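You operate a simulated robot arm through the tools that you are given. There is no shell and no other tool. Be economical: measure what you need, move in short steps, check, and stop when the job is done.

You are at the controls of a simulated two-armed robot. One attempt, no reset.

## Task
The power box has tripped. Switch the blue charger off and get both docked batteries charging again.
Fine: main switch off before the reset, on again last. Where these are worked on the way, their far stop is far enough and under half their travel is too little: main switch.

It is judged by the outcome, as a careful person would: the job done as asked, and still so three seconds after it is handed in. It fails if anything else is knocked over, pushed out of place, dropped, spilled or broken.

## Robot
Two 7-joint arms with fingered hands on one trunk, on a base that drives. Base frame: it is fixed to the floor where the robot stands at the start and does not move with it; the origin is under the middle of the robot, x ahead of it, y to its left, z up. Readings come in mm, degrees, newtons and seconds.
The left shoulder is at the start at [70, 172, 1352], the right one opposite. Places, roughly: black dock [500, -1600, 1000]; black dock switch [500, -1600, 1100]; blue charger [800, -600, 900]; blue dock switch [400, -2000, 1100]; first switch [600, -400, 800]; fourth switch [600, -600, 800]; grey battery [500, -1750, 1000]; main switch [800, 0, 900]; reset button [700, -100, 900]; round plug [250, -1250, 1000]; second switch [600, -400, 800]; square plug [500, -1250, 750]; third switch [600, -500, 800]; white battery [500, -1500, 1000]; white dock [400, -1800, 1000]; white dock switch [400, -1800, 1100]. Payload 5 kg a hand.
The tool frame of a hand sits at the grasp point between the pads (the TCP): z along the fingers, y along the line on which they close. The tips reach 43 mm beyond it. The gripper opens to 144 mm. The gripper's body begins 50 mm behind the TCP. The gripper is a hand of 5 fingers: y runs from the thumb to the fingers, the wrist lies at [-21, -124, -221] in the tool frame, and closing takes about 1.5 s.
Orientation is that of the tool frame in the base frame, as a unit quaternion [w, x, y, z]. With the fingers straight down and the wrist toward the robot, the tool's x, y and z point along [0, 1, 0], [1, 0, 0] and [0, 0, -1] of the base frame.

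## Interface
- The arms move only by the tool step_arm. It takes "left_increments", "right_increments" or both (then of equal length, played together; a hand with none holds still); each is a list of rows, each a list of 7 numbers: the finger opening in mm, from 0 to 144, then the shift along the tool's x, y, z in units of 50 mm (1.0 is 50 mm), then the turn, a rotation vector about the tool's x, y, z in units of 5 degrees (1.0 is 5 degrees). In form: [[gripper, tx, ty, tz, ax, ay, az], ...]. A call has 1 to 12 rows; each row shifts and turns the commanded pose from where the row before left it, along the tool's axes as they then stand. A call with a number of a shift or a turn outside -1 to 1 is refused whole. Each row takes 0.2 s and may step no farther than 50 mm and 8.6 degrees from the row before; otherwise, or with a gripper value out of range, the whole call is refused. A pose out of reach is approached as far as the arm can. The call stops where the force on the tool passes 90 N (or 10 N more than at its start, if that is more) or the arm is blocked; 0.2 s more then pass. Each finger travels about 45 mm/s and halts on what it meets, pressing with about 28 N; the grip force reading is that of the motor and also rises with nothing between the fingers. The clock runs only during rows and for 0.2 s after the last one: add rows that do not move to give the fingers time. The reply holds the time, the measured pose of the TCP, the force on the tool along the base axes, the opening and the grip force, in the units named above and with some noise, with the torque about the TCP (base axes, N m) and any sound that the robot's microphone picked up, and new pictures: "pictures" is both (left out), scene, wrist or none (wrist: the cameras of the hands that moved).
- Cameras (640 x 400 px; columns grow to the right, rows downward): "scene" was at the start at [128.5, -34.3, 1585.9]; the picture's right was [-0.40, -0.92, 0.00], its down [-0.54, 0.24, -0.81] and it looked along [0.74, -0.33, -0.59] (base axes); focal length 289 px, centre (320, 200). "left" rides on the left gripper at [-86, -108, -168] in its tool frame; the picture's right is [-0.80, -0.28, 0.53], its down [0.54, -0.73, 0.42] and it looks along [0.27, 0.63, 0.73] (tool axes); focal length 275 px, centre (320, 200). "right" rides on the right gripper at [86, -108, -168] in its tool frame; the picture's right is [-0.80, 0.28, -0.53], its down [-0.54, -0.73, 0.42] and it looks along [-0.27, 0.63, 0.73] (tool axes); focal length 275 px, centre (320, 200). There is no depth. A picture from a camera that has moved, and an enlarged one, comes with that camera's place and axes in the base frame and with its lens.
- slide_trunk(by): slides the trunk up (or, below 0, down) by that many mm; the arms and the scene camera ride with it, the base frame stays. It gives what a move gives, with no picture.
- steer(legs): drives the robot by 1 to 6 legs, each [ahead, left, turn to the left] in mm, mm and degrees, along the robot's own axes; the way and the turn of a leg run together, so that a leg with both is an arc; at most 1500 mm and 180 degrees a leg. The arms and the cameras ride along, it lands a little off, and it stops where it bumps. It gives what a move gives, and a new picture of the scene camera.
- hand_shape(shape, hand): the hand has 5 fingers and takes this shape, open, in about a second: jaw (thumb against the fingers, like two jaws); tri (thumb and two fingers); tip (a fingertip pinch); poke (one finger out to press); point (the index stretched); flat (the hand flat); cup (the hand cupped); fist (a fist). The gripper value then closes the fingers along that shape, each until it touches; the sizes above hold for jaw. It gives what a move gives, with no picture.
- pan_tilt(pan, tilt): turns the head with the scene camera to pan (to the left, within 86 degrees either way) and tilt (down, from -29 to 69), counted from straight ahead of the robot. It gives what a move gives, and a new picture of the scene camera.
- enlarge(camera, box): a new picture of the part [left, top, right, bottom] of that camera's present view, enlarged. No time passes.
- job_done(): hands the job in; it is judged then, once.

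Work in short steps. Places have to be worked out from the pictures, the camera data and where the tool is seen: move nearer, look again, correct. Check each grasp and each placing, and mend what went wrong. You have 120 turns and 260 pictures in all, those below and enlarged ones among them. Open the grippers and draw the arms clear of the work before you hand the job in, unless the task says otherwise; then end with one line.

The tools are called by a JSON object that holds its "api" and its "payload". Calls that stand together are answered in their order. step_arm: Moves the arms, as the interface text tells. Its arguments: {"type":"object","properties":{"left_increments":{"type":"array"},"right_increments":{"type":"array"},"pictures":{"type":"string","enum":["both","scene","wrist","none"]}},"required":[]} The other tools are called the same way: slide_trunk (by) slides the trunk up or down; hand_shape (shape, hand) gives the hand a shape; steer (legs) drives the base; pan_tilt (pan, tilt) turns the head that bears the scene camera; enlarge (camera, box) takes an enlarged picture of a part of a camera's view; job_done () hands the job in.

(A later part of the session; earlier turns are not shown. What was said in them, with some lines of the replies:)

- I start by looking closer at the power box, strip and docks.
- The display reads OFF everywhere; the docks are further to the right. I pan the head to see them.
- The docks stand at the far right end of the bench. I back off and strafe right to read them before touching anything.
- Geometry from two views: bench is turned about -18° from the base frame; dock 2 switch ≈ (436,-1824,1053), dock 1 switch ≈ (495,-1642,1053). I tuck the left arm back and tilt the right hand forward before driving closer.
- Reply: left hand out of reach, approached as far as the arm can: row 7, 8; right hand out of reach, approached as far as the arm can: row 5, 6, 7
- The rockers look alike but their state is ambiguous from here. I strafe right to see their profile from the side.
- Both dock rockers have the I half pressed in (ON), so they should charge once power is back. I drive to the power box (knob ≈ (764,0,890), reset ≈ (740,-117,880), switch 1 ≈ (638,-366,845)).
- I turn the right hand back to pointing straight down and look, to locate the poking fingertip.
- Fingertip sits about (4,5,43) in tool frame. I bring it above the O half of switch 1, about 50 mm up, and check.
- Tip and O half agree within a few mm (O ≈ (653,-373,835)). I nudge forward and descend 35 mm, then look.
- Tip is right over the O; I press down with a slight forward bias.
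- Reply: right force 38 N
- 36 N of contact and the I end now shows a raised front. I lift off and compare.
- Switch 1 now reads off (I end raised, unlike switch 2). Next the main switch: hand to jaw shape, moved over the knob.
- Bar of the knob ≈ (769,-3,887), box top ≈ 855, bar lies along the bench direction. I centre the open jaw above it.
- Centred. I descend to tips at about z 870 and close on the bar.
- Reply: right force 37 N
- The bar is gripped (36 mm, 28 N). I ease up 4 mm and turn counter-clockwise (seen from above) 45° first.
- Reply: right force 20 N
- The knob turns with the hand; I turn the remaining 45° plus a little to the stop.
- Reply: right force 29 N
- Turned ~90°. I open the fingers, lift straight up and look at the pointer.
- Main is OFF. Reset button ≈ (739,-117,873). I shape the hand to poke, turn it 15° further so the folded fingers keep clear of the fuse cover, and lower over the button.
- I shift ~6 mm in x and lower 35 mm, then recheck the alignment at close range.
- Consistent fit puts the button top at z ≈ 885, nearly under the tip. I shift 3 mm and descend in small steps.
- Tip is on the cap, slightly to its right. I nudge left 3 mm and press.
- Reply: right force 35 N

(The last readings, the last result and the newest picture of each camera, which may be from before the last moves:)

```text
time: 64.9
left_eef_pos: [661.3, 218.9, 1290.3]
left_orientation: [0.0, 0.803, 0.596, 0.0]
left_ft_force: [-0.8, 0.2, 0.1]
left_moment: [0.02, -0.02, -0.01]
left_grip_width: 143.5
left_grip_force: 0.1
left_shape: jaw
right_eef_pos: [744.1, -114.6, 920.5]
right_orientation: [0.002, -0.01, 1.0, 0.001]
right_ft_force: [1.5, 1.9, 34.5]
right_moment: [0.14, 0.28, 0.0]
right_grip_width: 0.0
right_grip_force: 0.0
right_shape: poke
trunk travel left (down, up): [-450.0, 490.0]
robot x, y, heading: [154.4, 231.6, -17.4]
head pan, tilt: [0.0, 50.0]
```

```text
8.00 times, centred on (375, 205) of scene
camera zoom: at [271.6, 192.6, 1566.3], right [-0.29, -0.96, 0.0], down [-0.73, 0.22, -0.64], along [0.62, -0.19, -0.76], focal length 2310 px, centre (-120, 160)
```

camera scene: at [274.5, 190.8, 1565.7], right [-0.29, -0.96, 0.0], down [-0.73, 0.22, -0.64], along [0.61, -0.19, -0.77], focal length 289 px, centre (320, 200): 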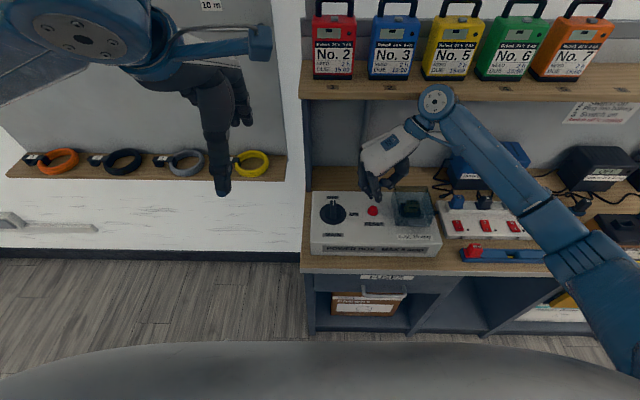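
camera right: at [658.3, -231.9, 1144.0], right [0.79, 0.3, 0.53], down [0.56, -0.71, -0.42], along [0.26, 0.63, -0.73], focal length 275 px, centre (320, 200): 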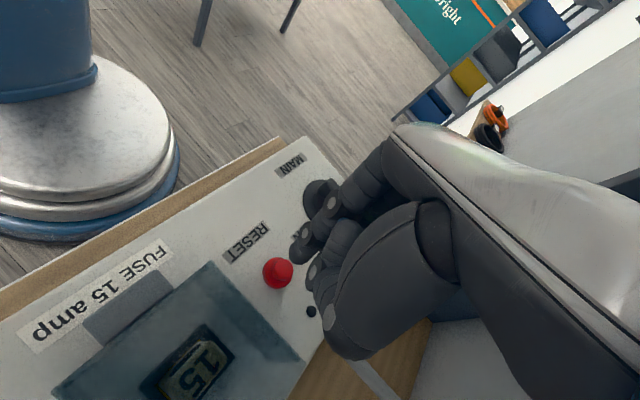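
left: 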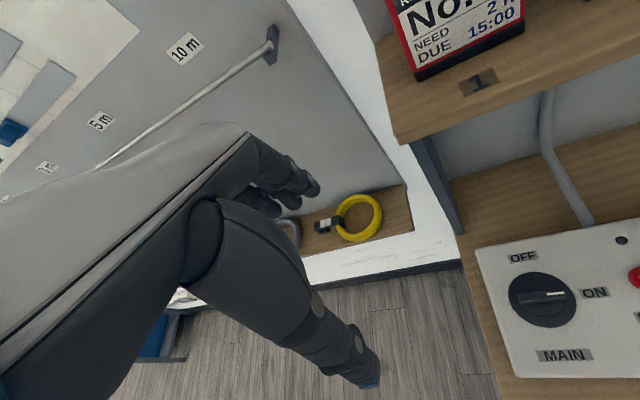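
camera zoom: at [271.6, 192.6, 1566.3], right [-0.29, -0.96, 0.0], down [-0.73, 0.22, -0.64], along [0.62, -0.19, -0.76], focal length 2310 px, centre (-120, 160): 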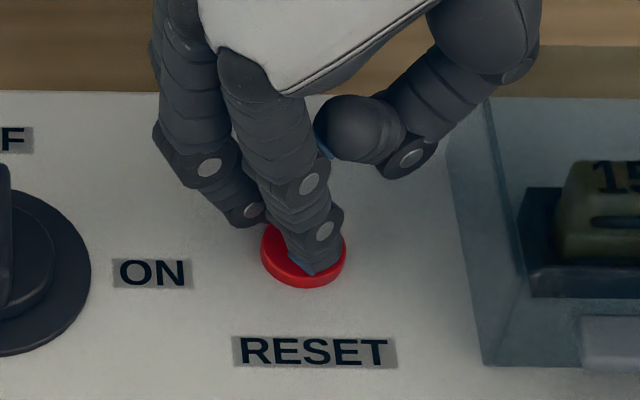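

The cap is pressed flush at 34 N. I lift straight off and check.

{"api": "step_arm", "payload": {"right_increments": [[0, 0, 0, -0.4, 0, 0, 0], [0, 0, 0, -0.9, 0, 0, 0], [0, 0, 0, -0.9, 0, 0, 0], [0, 0, 0, -0.5, 0, 0, 0], [0, 0, -0.6, 0, 0, 0, 0], [0, 0, -0.6, 0, 0, 0, 0]], "pictures": "none"}}

{"api": "enlarge", "payload": {"camera": "scene", "box": [310, 170, 430, 255]}}

{"api": "hand_shape", "payload": {"shape": "jaw", "hand": "right"}}

```text
time: 66.3
left_eef_pos: [663.7, 216.7, 1287.7]
left_orientation: [-0.001, 0.803, 0.595, 0.0]
left_ft_force: [-0.6, 0.1, -0.2]
left_moment: [-0.01, 0.04, -0.02]
left_grip_width: 143.9
left_grip_force: 0.0
left_shape: jaw
right_eef_pos: [745.1, -176.1, 1051.8]
right_orientation: [0.0, -0.01, 1.0, 0.001]
right_ft_force: [-0.5, -0.3, 0.4]
right_moment: [0.03, -0.03, 0.03]
right_grip_width: 0.0
right_grip_force: 0.0
right_shape: poke
trunk travel left (down, up): [-450.0, 490.0]
robot x, y, heading: [154.5, 227.8, -17.1]
head pan, tilt: [0.0, 50.0]
```

```text
4.71 times, centred on (370, 212) of scene
camera zoom: at [274.4, 189.7, 1565.7], right [-0.29, -0.96, 0.0], down [-0.73, 0.22, -0.64], along [0.61, -0.19, -0.77], focal length 1359 px, centre (85, 141)
```

zoom: 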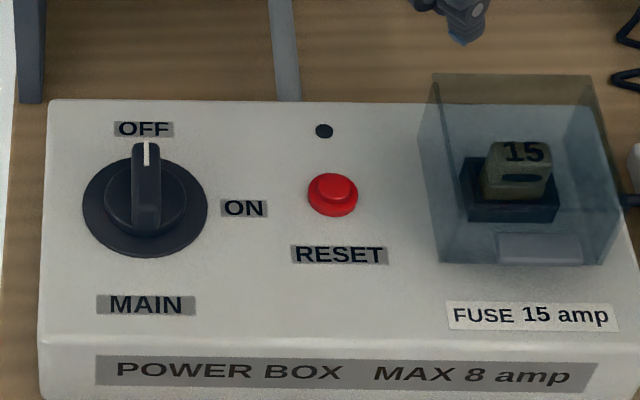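

```text
time: 67.2
left_eef_pos: [664.8, 216.7, 1289.1]
left_orientation: [-0.001, 0.803, 0.595, -0.001]
left_ft_force: [0.0, -0.4, 0.2]
left_moment: [0.01, -0.02, 0.02]
left_grip_width: 144.0
left_grip_force: 0.1
left_shape: jaw
right_eef_pos: [745.9, -175.3, 1051.7]
right_orientation: [-0.001, -0.009, 1.0, 0.0]
right_ft_force: [-0.4, 0.5, -0.7]
right_moment: [-0.01, 0.02, -0.01]
right_grip_width: 143.8
right_grip_force: 0.1
right_shape: jaw
trunk travel left (down, up): [-450.0, 490.0]
robot x, y, heading: [154.8, 224.8, -17.0]
head pan, tilt: [0.0, 50.0]
```

Reset stays latched in. Now I re-align the hand over the knob (bar across the jaw) and lower to the earlier grasp pose.

{"api": "step_arm", "payload": {"right_increments": [[100, 0, 0, 0, 0, 0, 1], [100, 0, 0, 0, 0, 0, 1], [100, 0, 0, 0, 0, 0, 1], [100, 0.09, 0.86, 0, 0, 0, 0], [100, 0.09, 0.86, 0, 0, 0, 0], [100, 0.09, 0.86, 0, 0, 0, 0], [100, 0.09, 0.86, 0, 0, 0, 0], [100, 0, 0, 0.8, 0, 0, 0], [100, 0, 0, 0.8, 0, 0, 0], [100, 0, 0, 0, 0, 0, 0]]}}

```text
time: 69.4
left_eef_pos: [663.3, 219.0, 1288.5]
left_orientation: [0.0, 0.803, 0.595, 0.0]
left_ft_force: [-0.3, -0.2, 0.3]
left_moment: [-0.03, 0.0, 0.04]
left_grip_width: 144.1
left_grip_force: 0.1
left_shape: jaw
right_eef_pos: [770.8, -7.1, 972.8]
right_orientation: [0.0, 0.119, 0.993, 0.0]
right_ft_force: [0.5, 0.5, -0.5]
right_moment: [0.01, -0.03, -0.01]
right_grip_width: 100.1
right_grip_force: 0.0
right_shape: jaw
trunk travel left (down, up): [-450.0, 490.0]
robot x, y, heading: [158.7, 224.4, -16.7]
head pan, tilt: [0.0, 50.0]
camera scene: at [274.8, 191.9, 1565.7], right [-0.29, -0.96, 0.0], down [-0.73, 0.22, -0.64], along [0.61, -0.19, -0.77], focal length 289 px, centre (320, 200)
camera right: at [661.7, -92.2, 1141.2], right [0.84, 0.09, 0.53], down [0.35, -0.83, -0.42], along [0.41, 0.54, -0.73], focal length 275 px, centre (320, 200)
```

scene: 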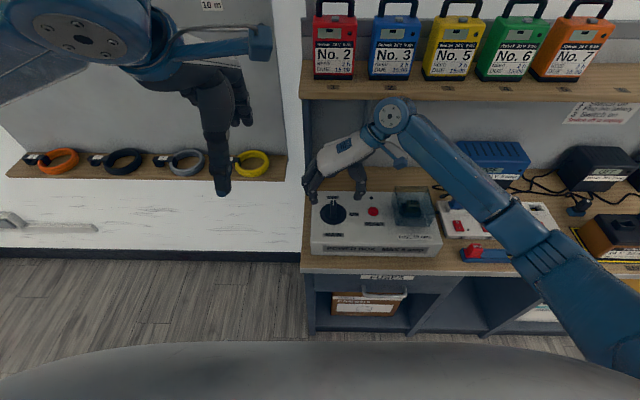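
right: 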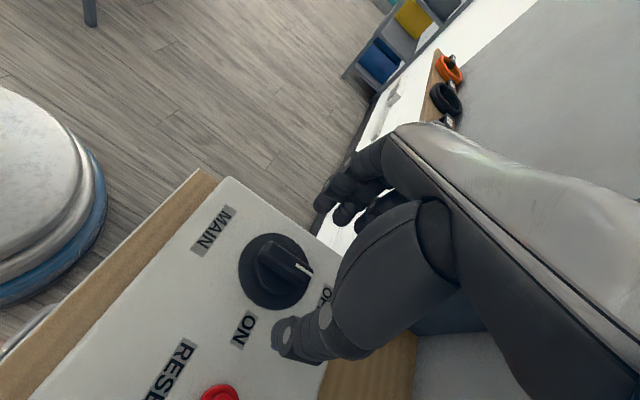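

Well centred. I lower, close on the bar and turn clockwise the first 45°.

{"api": "step_arm", "payload": {"right_increments": [[100, 0, 0.06, 0.5, 0, 0, 0], [100, 0, 0, 0.5, 0, 0, 0], [30, 0, 0, 0, 0, 0, 0], [20, 0, 0, 0, 0, 0, 0], [20, 0, 0, 0, 0, 0, 0], [20, 0, 0, 0, 0, 0, 0], [20, 0, 0, 0, 0, 0, 0], [20, 0, 0, 0, 0, 0, 0]], "pictures": "wrist"}}

```text
time: 71.2
left_eef_pos: [661.4, 216.5, 1287.4]
left_orientation: [-0.001, 0.803, 0.596, 0.0]
left_ft_force: [0.0, 0.6, 0.4]
left_moment: [0.02, -0.02, 0.0]
left_grip_width: 143.8
left_grip_force: 0.1
left_shape: jaw
right_eef_pos: [770.6, -2.3, 921.7]
right_orientation: [0.001, 0.121, 0.993, 0.0]
right_ft_force: [0.5, -0.2, 0.2]
right_moment: [0.02, 0.03, 0.02]
right_grip_width: 20.0
right_grip_force: 0.1
right_shape: jaw
trunk travel left (down, up): [-450.0, 490.0]
robot x, y, heading: [157.1, 227.2, -17.0]
head pan, tilt: [0.0, 50.0]
camera right: at [661.6, -87.4, 1089.8], right [0.84, 0.08, 0.53], down [0.35, -0.83, -0.42], along [0.41, 0.54, -0.73], focal length 275 px, centre (320, 200)
```

right: 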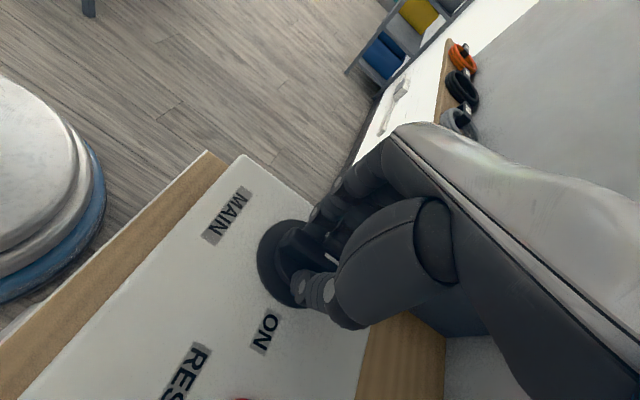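

Not yet gripping at 20 mm; I close further and then turn clockwise.

{"api": "step_arm", "payload": {"right_increments": [[0, 0, 0, 0, 0, 0, 0], [0, 0, 0, 0, 0, 0, 0], [0, 0, 0, 0, 0, 0, 0], [0, 0, 0, 0, 0, 0, 1], [0, 0, 0, 0, 0, 0, 1], [0, 0, 0, 0, 0, 0, 1], [0, 0, 0, 0, 0, 0, 1], [0, 0, 0, 0, 0, 0, 1], [0, 0, 0, 0, 0, 0, 1], [0, 0, 0, 0, 0, 0, 1], [0, 0, 0, 0, 0, 0, 1], [0, 0, 0, 0, 0, 0, 1]], "pictures": "wrist"}}

```text
time: 73.8
left_eef_pos: [662.9, 217.0, 1289.0]
left_orientation: [-0.001, 0.803, 0.595, 0.0]
left_ft_force: [-0.5, -0.2, -0.7]
left_moment: [0.0, 0.0, 0.02]
left_grip_width: 143.9
left_grip_force: 0.2
left_shape: jaw
right_eef_pos: [768.9, -2.6, 920.3]
right_orientation: [-0.001, 0.492, 0.871, 0.0]
right_ft_force: [-12.1, -5.0, -4.8]
right_moment: [-0.2, 0.33, 0.05]
right_grip_width: 13.1
right_grip_force: 28.0
right_shape: jaw
trunk travel left (down, up): [-450.0, 490.0]
robot x, y, heading: [157.1, 230.1, -17.1]
head pan, tilt: [0.0, 50.0]
camera right: at [632.0, 13.8, 1089.8], right [0.65, -0.54, 0.53], down [-0.34, -0.84, -0.42], along [0.67, 0.09, -0.73], focal length 275 px, centre (320, 200)
```

right: 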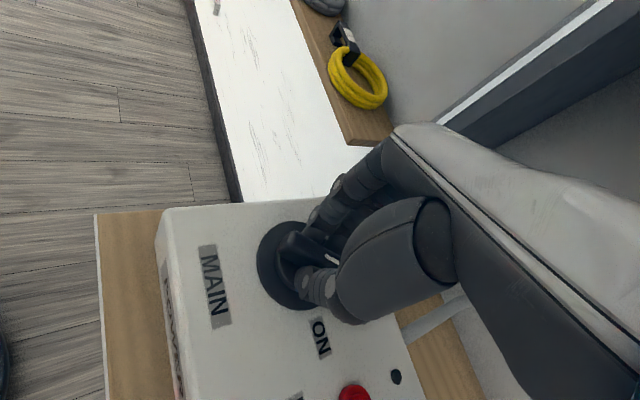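

Gripped and turning; I complete the turn to ON.

{"api": "step_arm", "payload": {"right_increments": [[0, 0, 0, 0, 0, 0, 1], [0, 0, 0, 0, 0, 0, 1], [0, 0, 0, 0, 0, 0, 1], [0, 0, 0, 0, 0, 0, 1], [0, 0, 0, 0, 0, 0, 1], [0, 0, 0, 0, 0, 0, 1], [0, 0, 0, 0, 0, 0, 1], [0, 0, 0, 0, 0, 0, 1], [0, 0, 0, 0, 0, 0, 1], [0, 0, 0, 0, 0, 0, 1]], "pictures": "wrist"}}

```text
time: 76.0
left_eef_pos: [662.1, 216.3, 1288.7]
left_orientation: [-0.001, 0.803, 0.596, 0.0]
left_ft_force: [0.1, 0.8, 0.6]
left_moment: [0.01, -0.02, -0.03]
left_grip_width: 144.1
left_grip_force: 0.0
left_shape: jaw
right_eef_pos: [768.2, -3.5, 921.7]
right_orientation: [0.0, 0.814, 0.58, 0.0]
right_ft_force: [-19.0, -2.6, -5.4]
right_moment: [-0.05, 0.63, 0.03]
right_grip_width: 12.8
right_grip_force: 27.6
right_shape: jaw
trunk travel left (down, up): [-450.0, 490.0]
robot x, y, heading: [151.7, 225.6, -16.9]
head pan, tilt: [0.0, 50.0]
camera right: at [694.3, 113.0, 1090.2], right [0.01, -0.85, 0.53], down [-0.86, -0.28, -0.42], along [0.51, -0.46, -0.73], focal length 275 px, centre (320, 200)
```

right: 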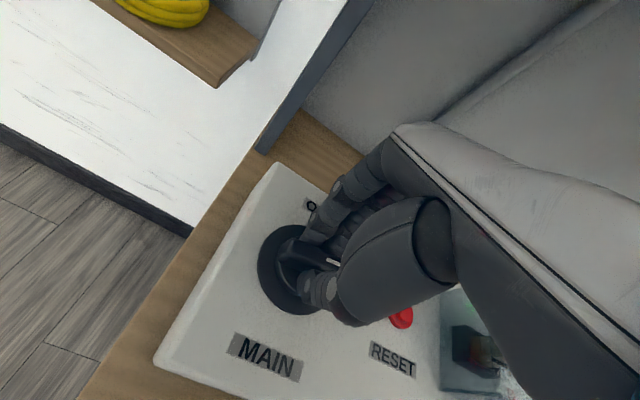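

I release, lift and draw the hand back to see the result.

{"api": "step_arm", "payload": {"right_increments": [[60, 0, 0, 0, 0, 0, 0], [100, 0, 0, 0, 0, 0, 0], [100, 0, 0, 0, 0, 0, 0], [100, 0, 0, 0, 0, 0, 0], [100, 0, 0, -0.4, 0, 0, 0], [100, 0, 0, -1, 0, 0, 0], [100, 0, 0, -1, 0, 0, 0], [100, 0, 0, -1, 0, 0, 0], [100, 0, -1, -1, 0, 0, 0], [100, 0, -1, 0, 0, 0, 0], [100, 0, -1, 0, 0, 0, 0], [100, 0, 0, 0, 0, 0, 0]], "pictures": "none"}}

{"api": "enlarge", "payload": {"camera": "scene", "box": [310, 170, 430, 255]}}

{"api": "pan_tilt", "payload": {"pan": -20, "tilt": 40}}

```text
refused: row 9 steps farther than a row can; nothing moved
```

```text
4.71 times, centred on (370, 212) of scene
camera zoom: at [272.9, 190.8, 1565.8], right [-0.29, -0.96, 0.0], down [-0.73, 0.22, -0.64], along [0.62, -0.19, -0.77], focal length 1359 px, centre (85, 141)
```

zoom: 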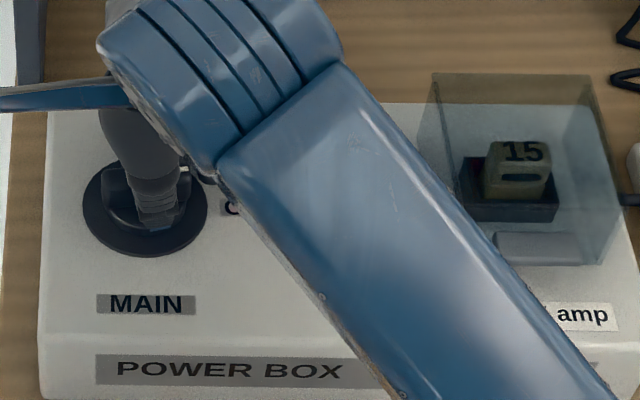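

```text
time: 76.8
left_eef_pos: [663.7, 216.7, 1288.9]
left_orientation: [-0.001, 0.803, 0.596, 0.0]
left_ft_force: [-0.6, 1.0, 0.2]
left_moment: [0.01, 0.0, -0.04]
left_grip_width: 143.7
left_grip_force: 0.0
left_shape: jaw
right_eef_pos: [768.5, -4.1, 921.5]
right_orientation: [0.001, 0.813, 0.582, 0.001]
right_ft_force: [-19.8, -1.6, -5.1]
right_moment: [0.0, 0.62, -0.02]
right_grip_width: 12.7
right_grip_force: 27.6
right_shape: jaw
trunk travel left (down, up): [-450.0, 490.0]
robot x, y, heading: [157.1, 229.0, -16.8]
head pan, tilt: [-20.0, 40.0]
camera scene: at [267.1, 161.7, 1580.0], right [-0.6, -0.8, 0.0], down [-0.51, 0.39, -0.77], along [0.61, -0.46, -0.64], focal length 289 px, centre (320, 200)
```

scene: 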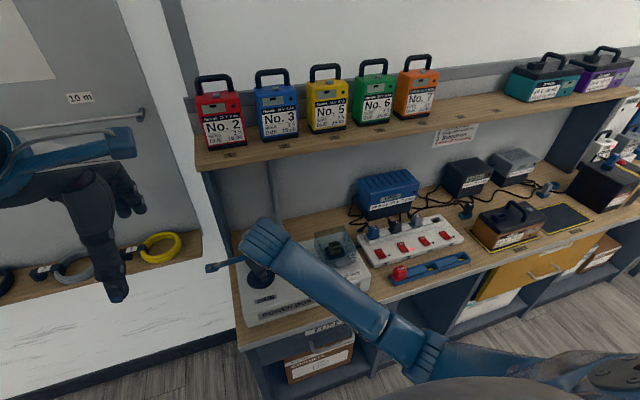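

The lift row was too long a step and nothing moved; I repeat with shorter ones. A lamp already glows on the strip.

{"api": "step_arm", "payload": {"right_increments": [[60, 0, 0, 0, 0, 0, 0], [100, 0, 0, 0, 0, 0, 0], [100, 0, 0, 0, 0, 0, 0], [100, 0, 0, 0, 0, 0, 0], [100, 0, 0, -0.4, 0, 0, 0], [100, 0, 0, -0.95, 0, 0, 0], [100, 0, 0, -0.95, 0, 0, 0], [100, 0, 0, -0.95, 0, 0, 0], [100, 0, -0.95, 0, 0, 0, 0], [100, 0, -0.95, 0, 0, 0, 0], [100, 0, -0.95, 0, 0, 0, 0], [100, -0.9, 0, 0, 0, 0, 0]], "pictures": "scene"}}

{"api": "enlarge", "payload": {"camera": "scene", "box": [225, 200, 385, 330]}}

{"api": "enlarge", "payload": {"camera": "scene", "box": [345, 140, 545, 270]}}

{"api": "enlarge", "payload": {"camera": "scene", "box": [540, 60, 640, 220]}}

```text
time: 79.1
left_eef_pos: [663.3, 213.0, 1287.7]
left_orientation: [-0.002, 0.804, 0.595, 0.0]
left_ft_force: [-1.0, -0.7, 0.3]
left_moment: [0.03, 0.0, -0.01]
left_grip_width: 144.0
left_grip_force: 0.0
left_shape: jaw
right_eef_pos: [696.9, -60.9, 1132.2]
right_orientation: [0.117, 0.827, 0.55, -0.023]
right_ft_force: [0.3, -0.8, -0.7]
right_moment: [0.07, 0.01, 0.01]
right_grip_width: 100.2
right_grip_force: 0.1
right_shape: jaw
trunk travel left (down, up): [-450.0, 490.0]
robot x, y, heading: [151.8, 228.0, -16.7]
head pan, tilt: [-20.0, 40.0]
stopped in row 11 (right hand): the arm was blocked; the commanded pose is now the measured one
camera scene: at [268.5, 159.1, 1579.8], right [-0.6, -0.8, 0.0], down [-0.51, 0.39, -0.77], along [0.61, -0.46, -0.64], focal length 289 px, centre (320, 200)
```

scene: 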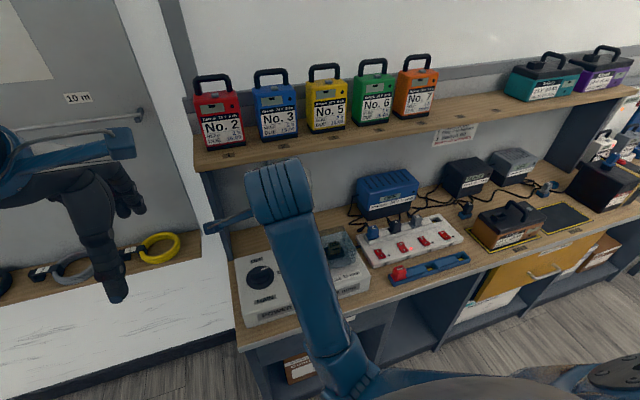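

```text
3.08 times, centred on (305, 265) of scene
camera zoom: at [268.5, 159.1, 1579.8], right [-0.6, -0.8, 0.0], down [-0.51, 0.39, -0.77], along [0.61, -0.46, -0.64], focal length 888 px, centre (366, 0)
```

zoom: 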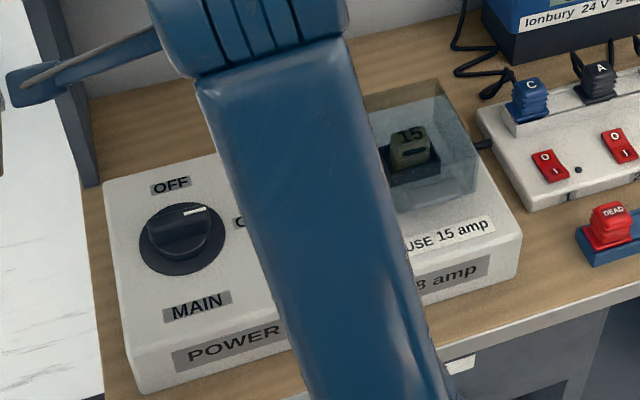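

```text
3.08 times, centred on (445, 205) of scene
camera zoom: at [268.5, 159.1, 1579.8], right [-0.6, -0.8, 0.0], down [-0.51, 0.39, -0.77], along [0.61, -0.46, -0.64], focal length 888 px, centre (-65, 185)
```

zoom: 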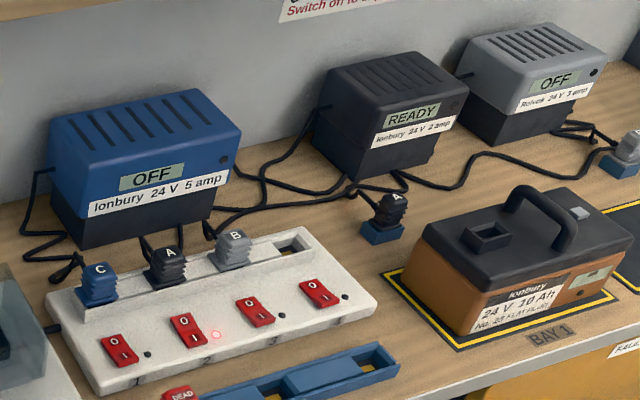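

```text
2.50 times, centred on (590, 140) of scene
camera zoom: at [268.5, 159.1, 1579.8], right [-0.6, -0.8, 0.0], down [-0.51, 0.39, -0.77], along [0.61, -0.46, -0.64], focal length 722 px, centre (-355, 350)
```

zoom: 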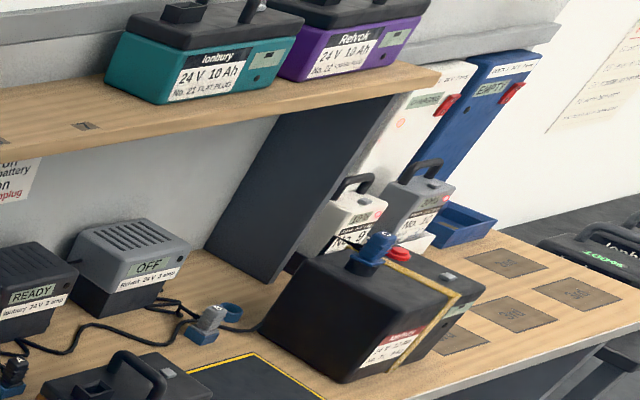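

Power is back: black charger READY, blue and grey OFF, dock 3 EMPTY. I back off clear of the bench and drive over to read docks 1 and 2.

{"api": "steer", "payload": {"legs": [[-350, 0, 0], [0, -1400, 0]]}}

{"api": "pan_tilt", "payload": {"pan": -10, "tilt": 30}}

```text
time: 87.9
left_eef_pos: [-69.5, -996.3, 1288.0]
left_orientation: [0.0, 0.8, 0.6, 0.0]
left_ft_force: [-0.6, -0.8, 0.2]
left_moment: [0.01, 0.04, 0.02]
left_grip_width: 143.8
left_grip_force: 0.0
left_shape: jaw
right_eef_pos: [-35.3, -1270.0, 1133.1]
right_orientation: [0.116, 0.823, 0.556, -0.023]
right_ft_force: [-0.1, -0.1, 0.0]
right_moment: [0.0, 0.01, -0.02]
right_grip_width: 99.9
right_grip_force: 0.0
right_shape: jaw
trunk travel left (down, up): [-450.0, 490.0]
robot x, y, heading: [-581.6, -990.6, -16.3]
head pan, tilt: [-20.0, 40.0]
camera scene: at [-464.8, -1055.0, 1579.9], right [-0.59, -0.81, 0.0], down [-0.52, 0.38, -0.77], along [0.62, -0.45, -0.64], focal length 289 px, centre (320, 200)
```

scene: 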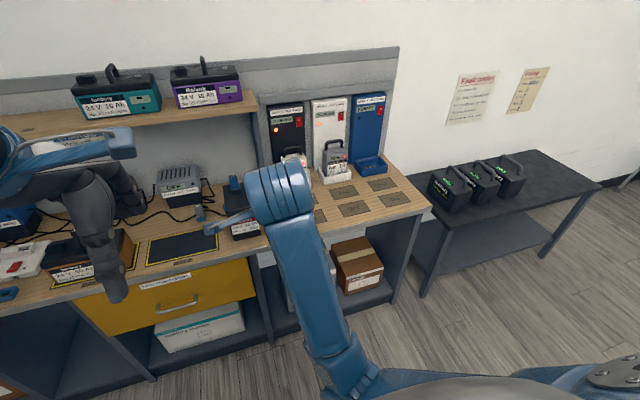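

```text
time: 88.6
left_eef_pos: [-70.7, -996.8, 1288.8]
left_orientation: [0.0, 0.8, 0.6, 0.0]
left_ft_force: [-0.8, -0.4, -0.8]
left_moment: [-0.02, -0.02, -0.02]
left_grip_width: 144.0
left_grip_force: 0.1
left_shape: jaw
right_eef_pos: [-35.6, -1271.1, 1132.2]
right_orientation: [0.118, 0.823, 0.555, -0.023]
right_ft_force: [0.1, 0.0, 0.3]
right_moment: [-0.01, 0.0, -0.02]
right_grip_width: 99.8
right_grip_force: 0.1
right_shape: jaw
trunk travel left (down, up): [-450.0, 490.0]
robot x, y, heading: [-582.2, -990.4, -16.4]
head pan, tilt: [-10.0, 30.0]
camera scene: at [-452.4, -1045.2, 1595.2], right [-0.44, -0.9, 0.0], down [-0.45, 0.22, -0.87], along [0.78, -0.38, -0.5], focal length 289 px, centre (320, 200)
```

scene: 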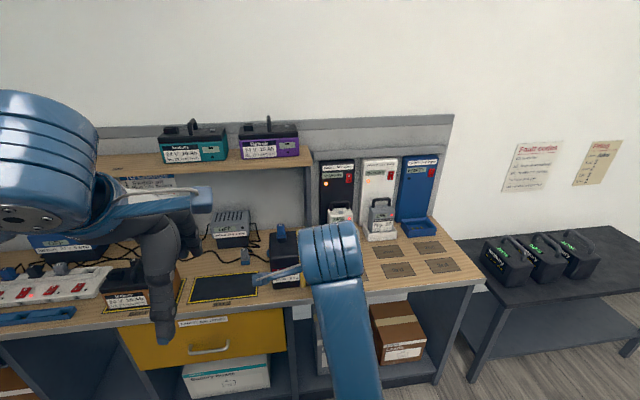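

{"api": "enlarge", "payload": {"camera": "scene", "box": [310, 145, 450, 245]}}

{"api": "enlarge", "payload": {"camera": "scene", "box": [0, 180, 320, 330]}}

```text
4.00 times, centred on (380, 195) of scene
camera zoom: at [-452.4, -1045.2, 1595.2], right [-0.44, -0.9, 0.0], down [-0.45, 0.22, -0.87], along [0.78, -0.38, -0.5], focal length 1155 px, centre (80, 220)
```

zoom: 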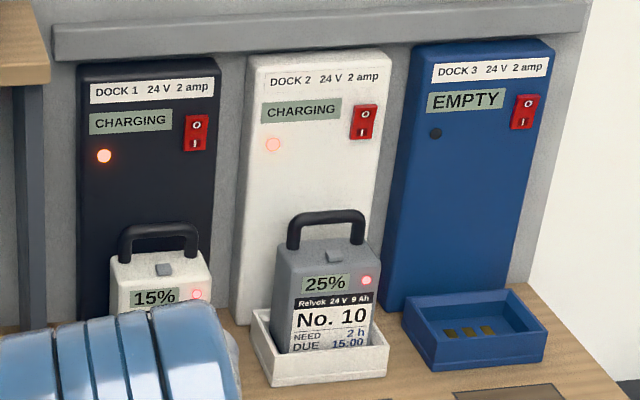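

```text
2.00 times, centred on (160, 255) of scene
camera zoom: at [-452.4, -1045.2, 1595.2], right [-0.44, -0.9, 0.0], down [-0.45, 0.22, -0.87], along [0.78, -0.38, -0.5], focal length 578 px, centre (640, 90)
```

zoom: 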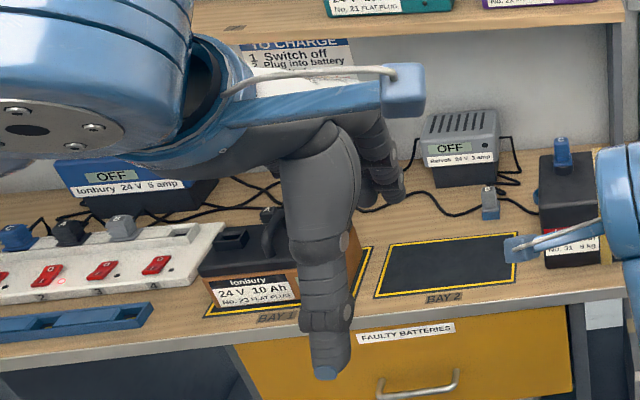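

Both docks show CHARGING and the blue charger is OFF. I open the right hand fully and back well clear.

{"api": "steer", "payload": {"legs": [[-250, 0, 0]]}}

{"api": "step_arm", "payload": {"right_increments": [[144, 0, 0, 0, 0, 0, 0], [144, 0, 0, 0, 0, 0, 0], [144, 0, 0, 0, 0, 0, 0], [144, 0, 0, 0, 0, 0, 0]], "pictures": "scene"}}

{"api": "enlarge", "payload": {"camera": "scene", "box": [280, 130, 440, 240]}}

```text
time: 90.5
left_eef_pos: [-313.1, -925.7, 1288.0]
left_orientation: [-0.002, 0.8, 0.6, -0.001]
left_ft_force: [0.7, 0.1, 0.1]
left_moment: [0.0, 0.0, 0.0]
left_grip_width: 143.7
left_grip_force: 0.1
left_shape: jaw
right_eef_pos: [-276.7, -1200.3, 1132.3]
right_orientation: [0.117, 0.823, 0.555, -0.023]
right_ft_force: [-0.5, 0.0, 0.1]
right_moment: [0.02, -0.03, 0.0]
right_grip_width: 99.9
right_grip_force: 0.1
right_shape: jaw
trunk travel left (down, up): [-450.0, 490.0]
robot x, y, heading: [-825.4, -919.1, -16.3]
head pan, tilt: [-10.0, 30.0]
camera scene: at [-694.7, -973.9, 1595.1], right [-0.44, -0.9, 0.0], down [-0.45, 0.22, -0.87], along [0.78, -0.38, -0.5], focal length 289 px, centre (320, 200)
```

scene: 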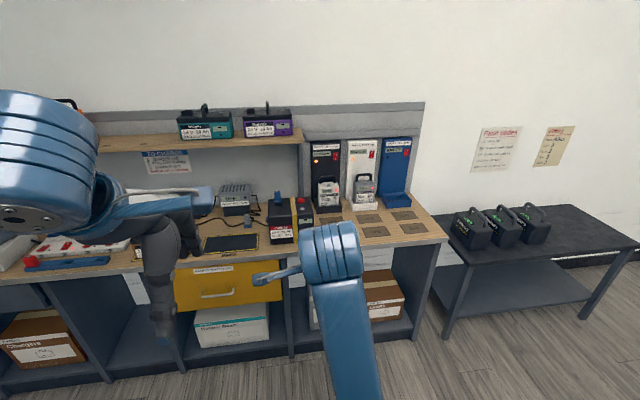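

```text
time: 91.5
left_eef_pos: [-314.6, -925.2, 1289.1]
left_orientation: [-0.002, 0.8, 0.6, -0.001]
left_ft_force: [-0.1, -0.2, -0.9]
left_moment: [-0.01, -0.02, 0.03]
left_grip_width: 143.8
left_grip_force: 0.0
left_shape: jaw
right_eef_pos: [-277.9, -1200.4, 1132.4]
right_orientation: [0.117, 0.823, 0.555, -0.024]
right_ft_force: [0.3, -0.2, -1.3]
right_moment: [0.03, 0.03, -0.01]
right_grip_width: 143.7
right_grip_force: 0.0
right_shape: jaw
trunk travel left (down, up): [-450.0, 490.0]
robot x, y, heading: [-822.2, -923.9, -16.1]
head pan, tilt: [-10.0, 30.0]
camera scene: at [-694.9, -973.8, 1595.2], right [-0.44, -0.9, 0.0], down [-0.45, 0.22, -0.87], along [0.78, -0.38, -0.5], focal length 289 px, centre (320, 200)
```

scene: 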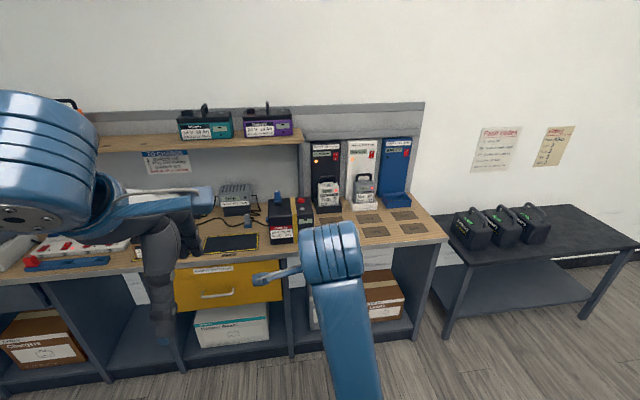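

```text
3.64 times, centred on (360, 185) of scene
camera zoom: at [-694.9, -973.8, 1595.2], right [-0.44, -0.9, 0.0], down [-0.45, 0.22, -0.87], along [0.78, -0.38, -0.5], focal length 1050 px, centre (174, 254)
```

zoom: 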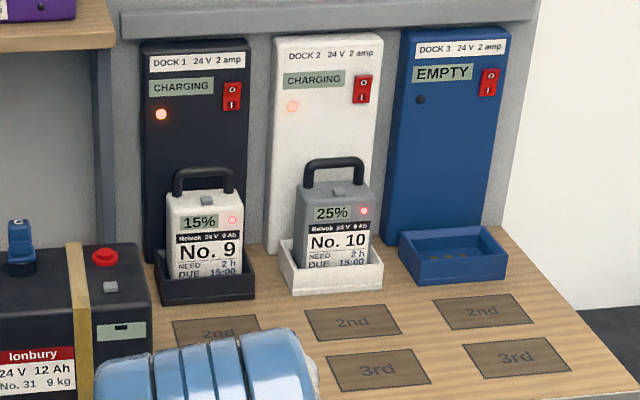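

Everything holds and the arms are clear; I hand in.

{"api": "job_done", "payload": {}}

```text
The job is handed in.
```

The blue charger is off, the power box is reset with the main switch back on last, and docks 1 and 2 both read CHARGING (15% and 25%).
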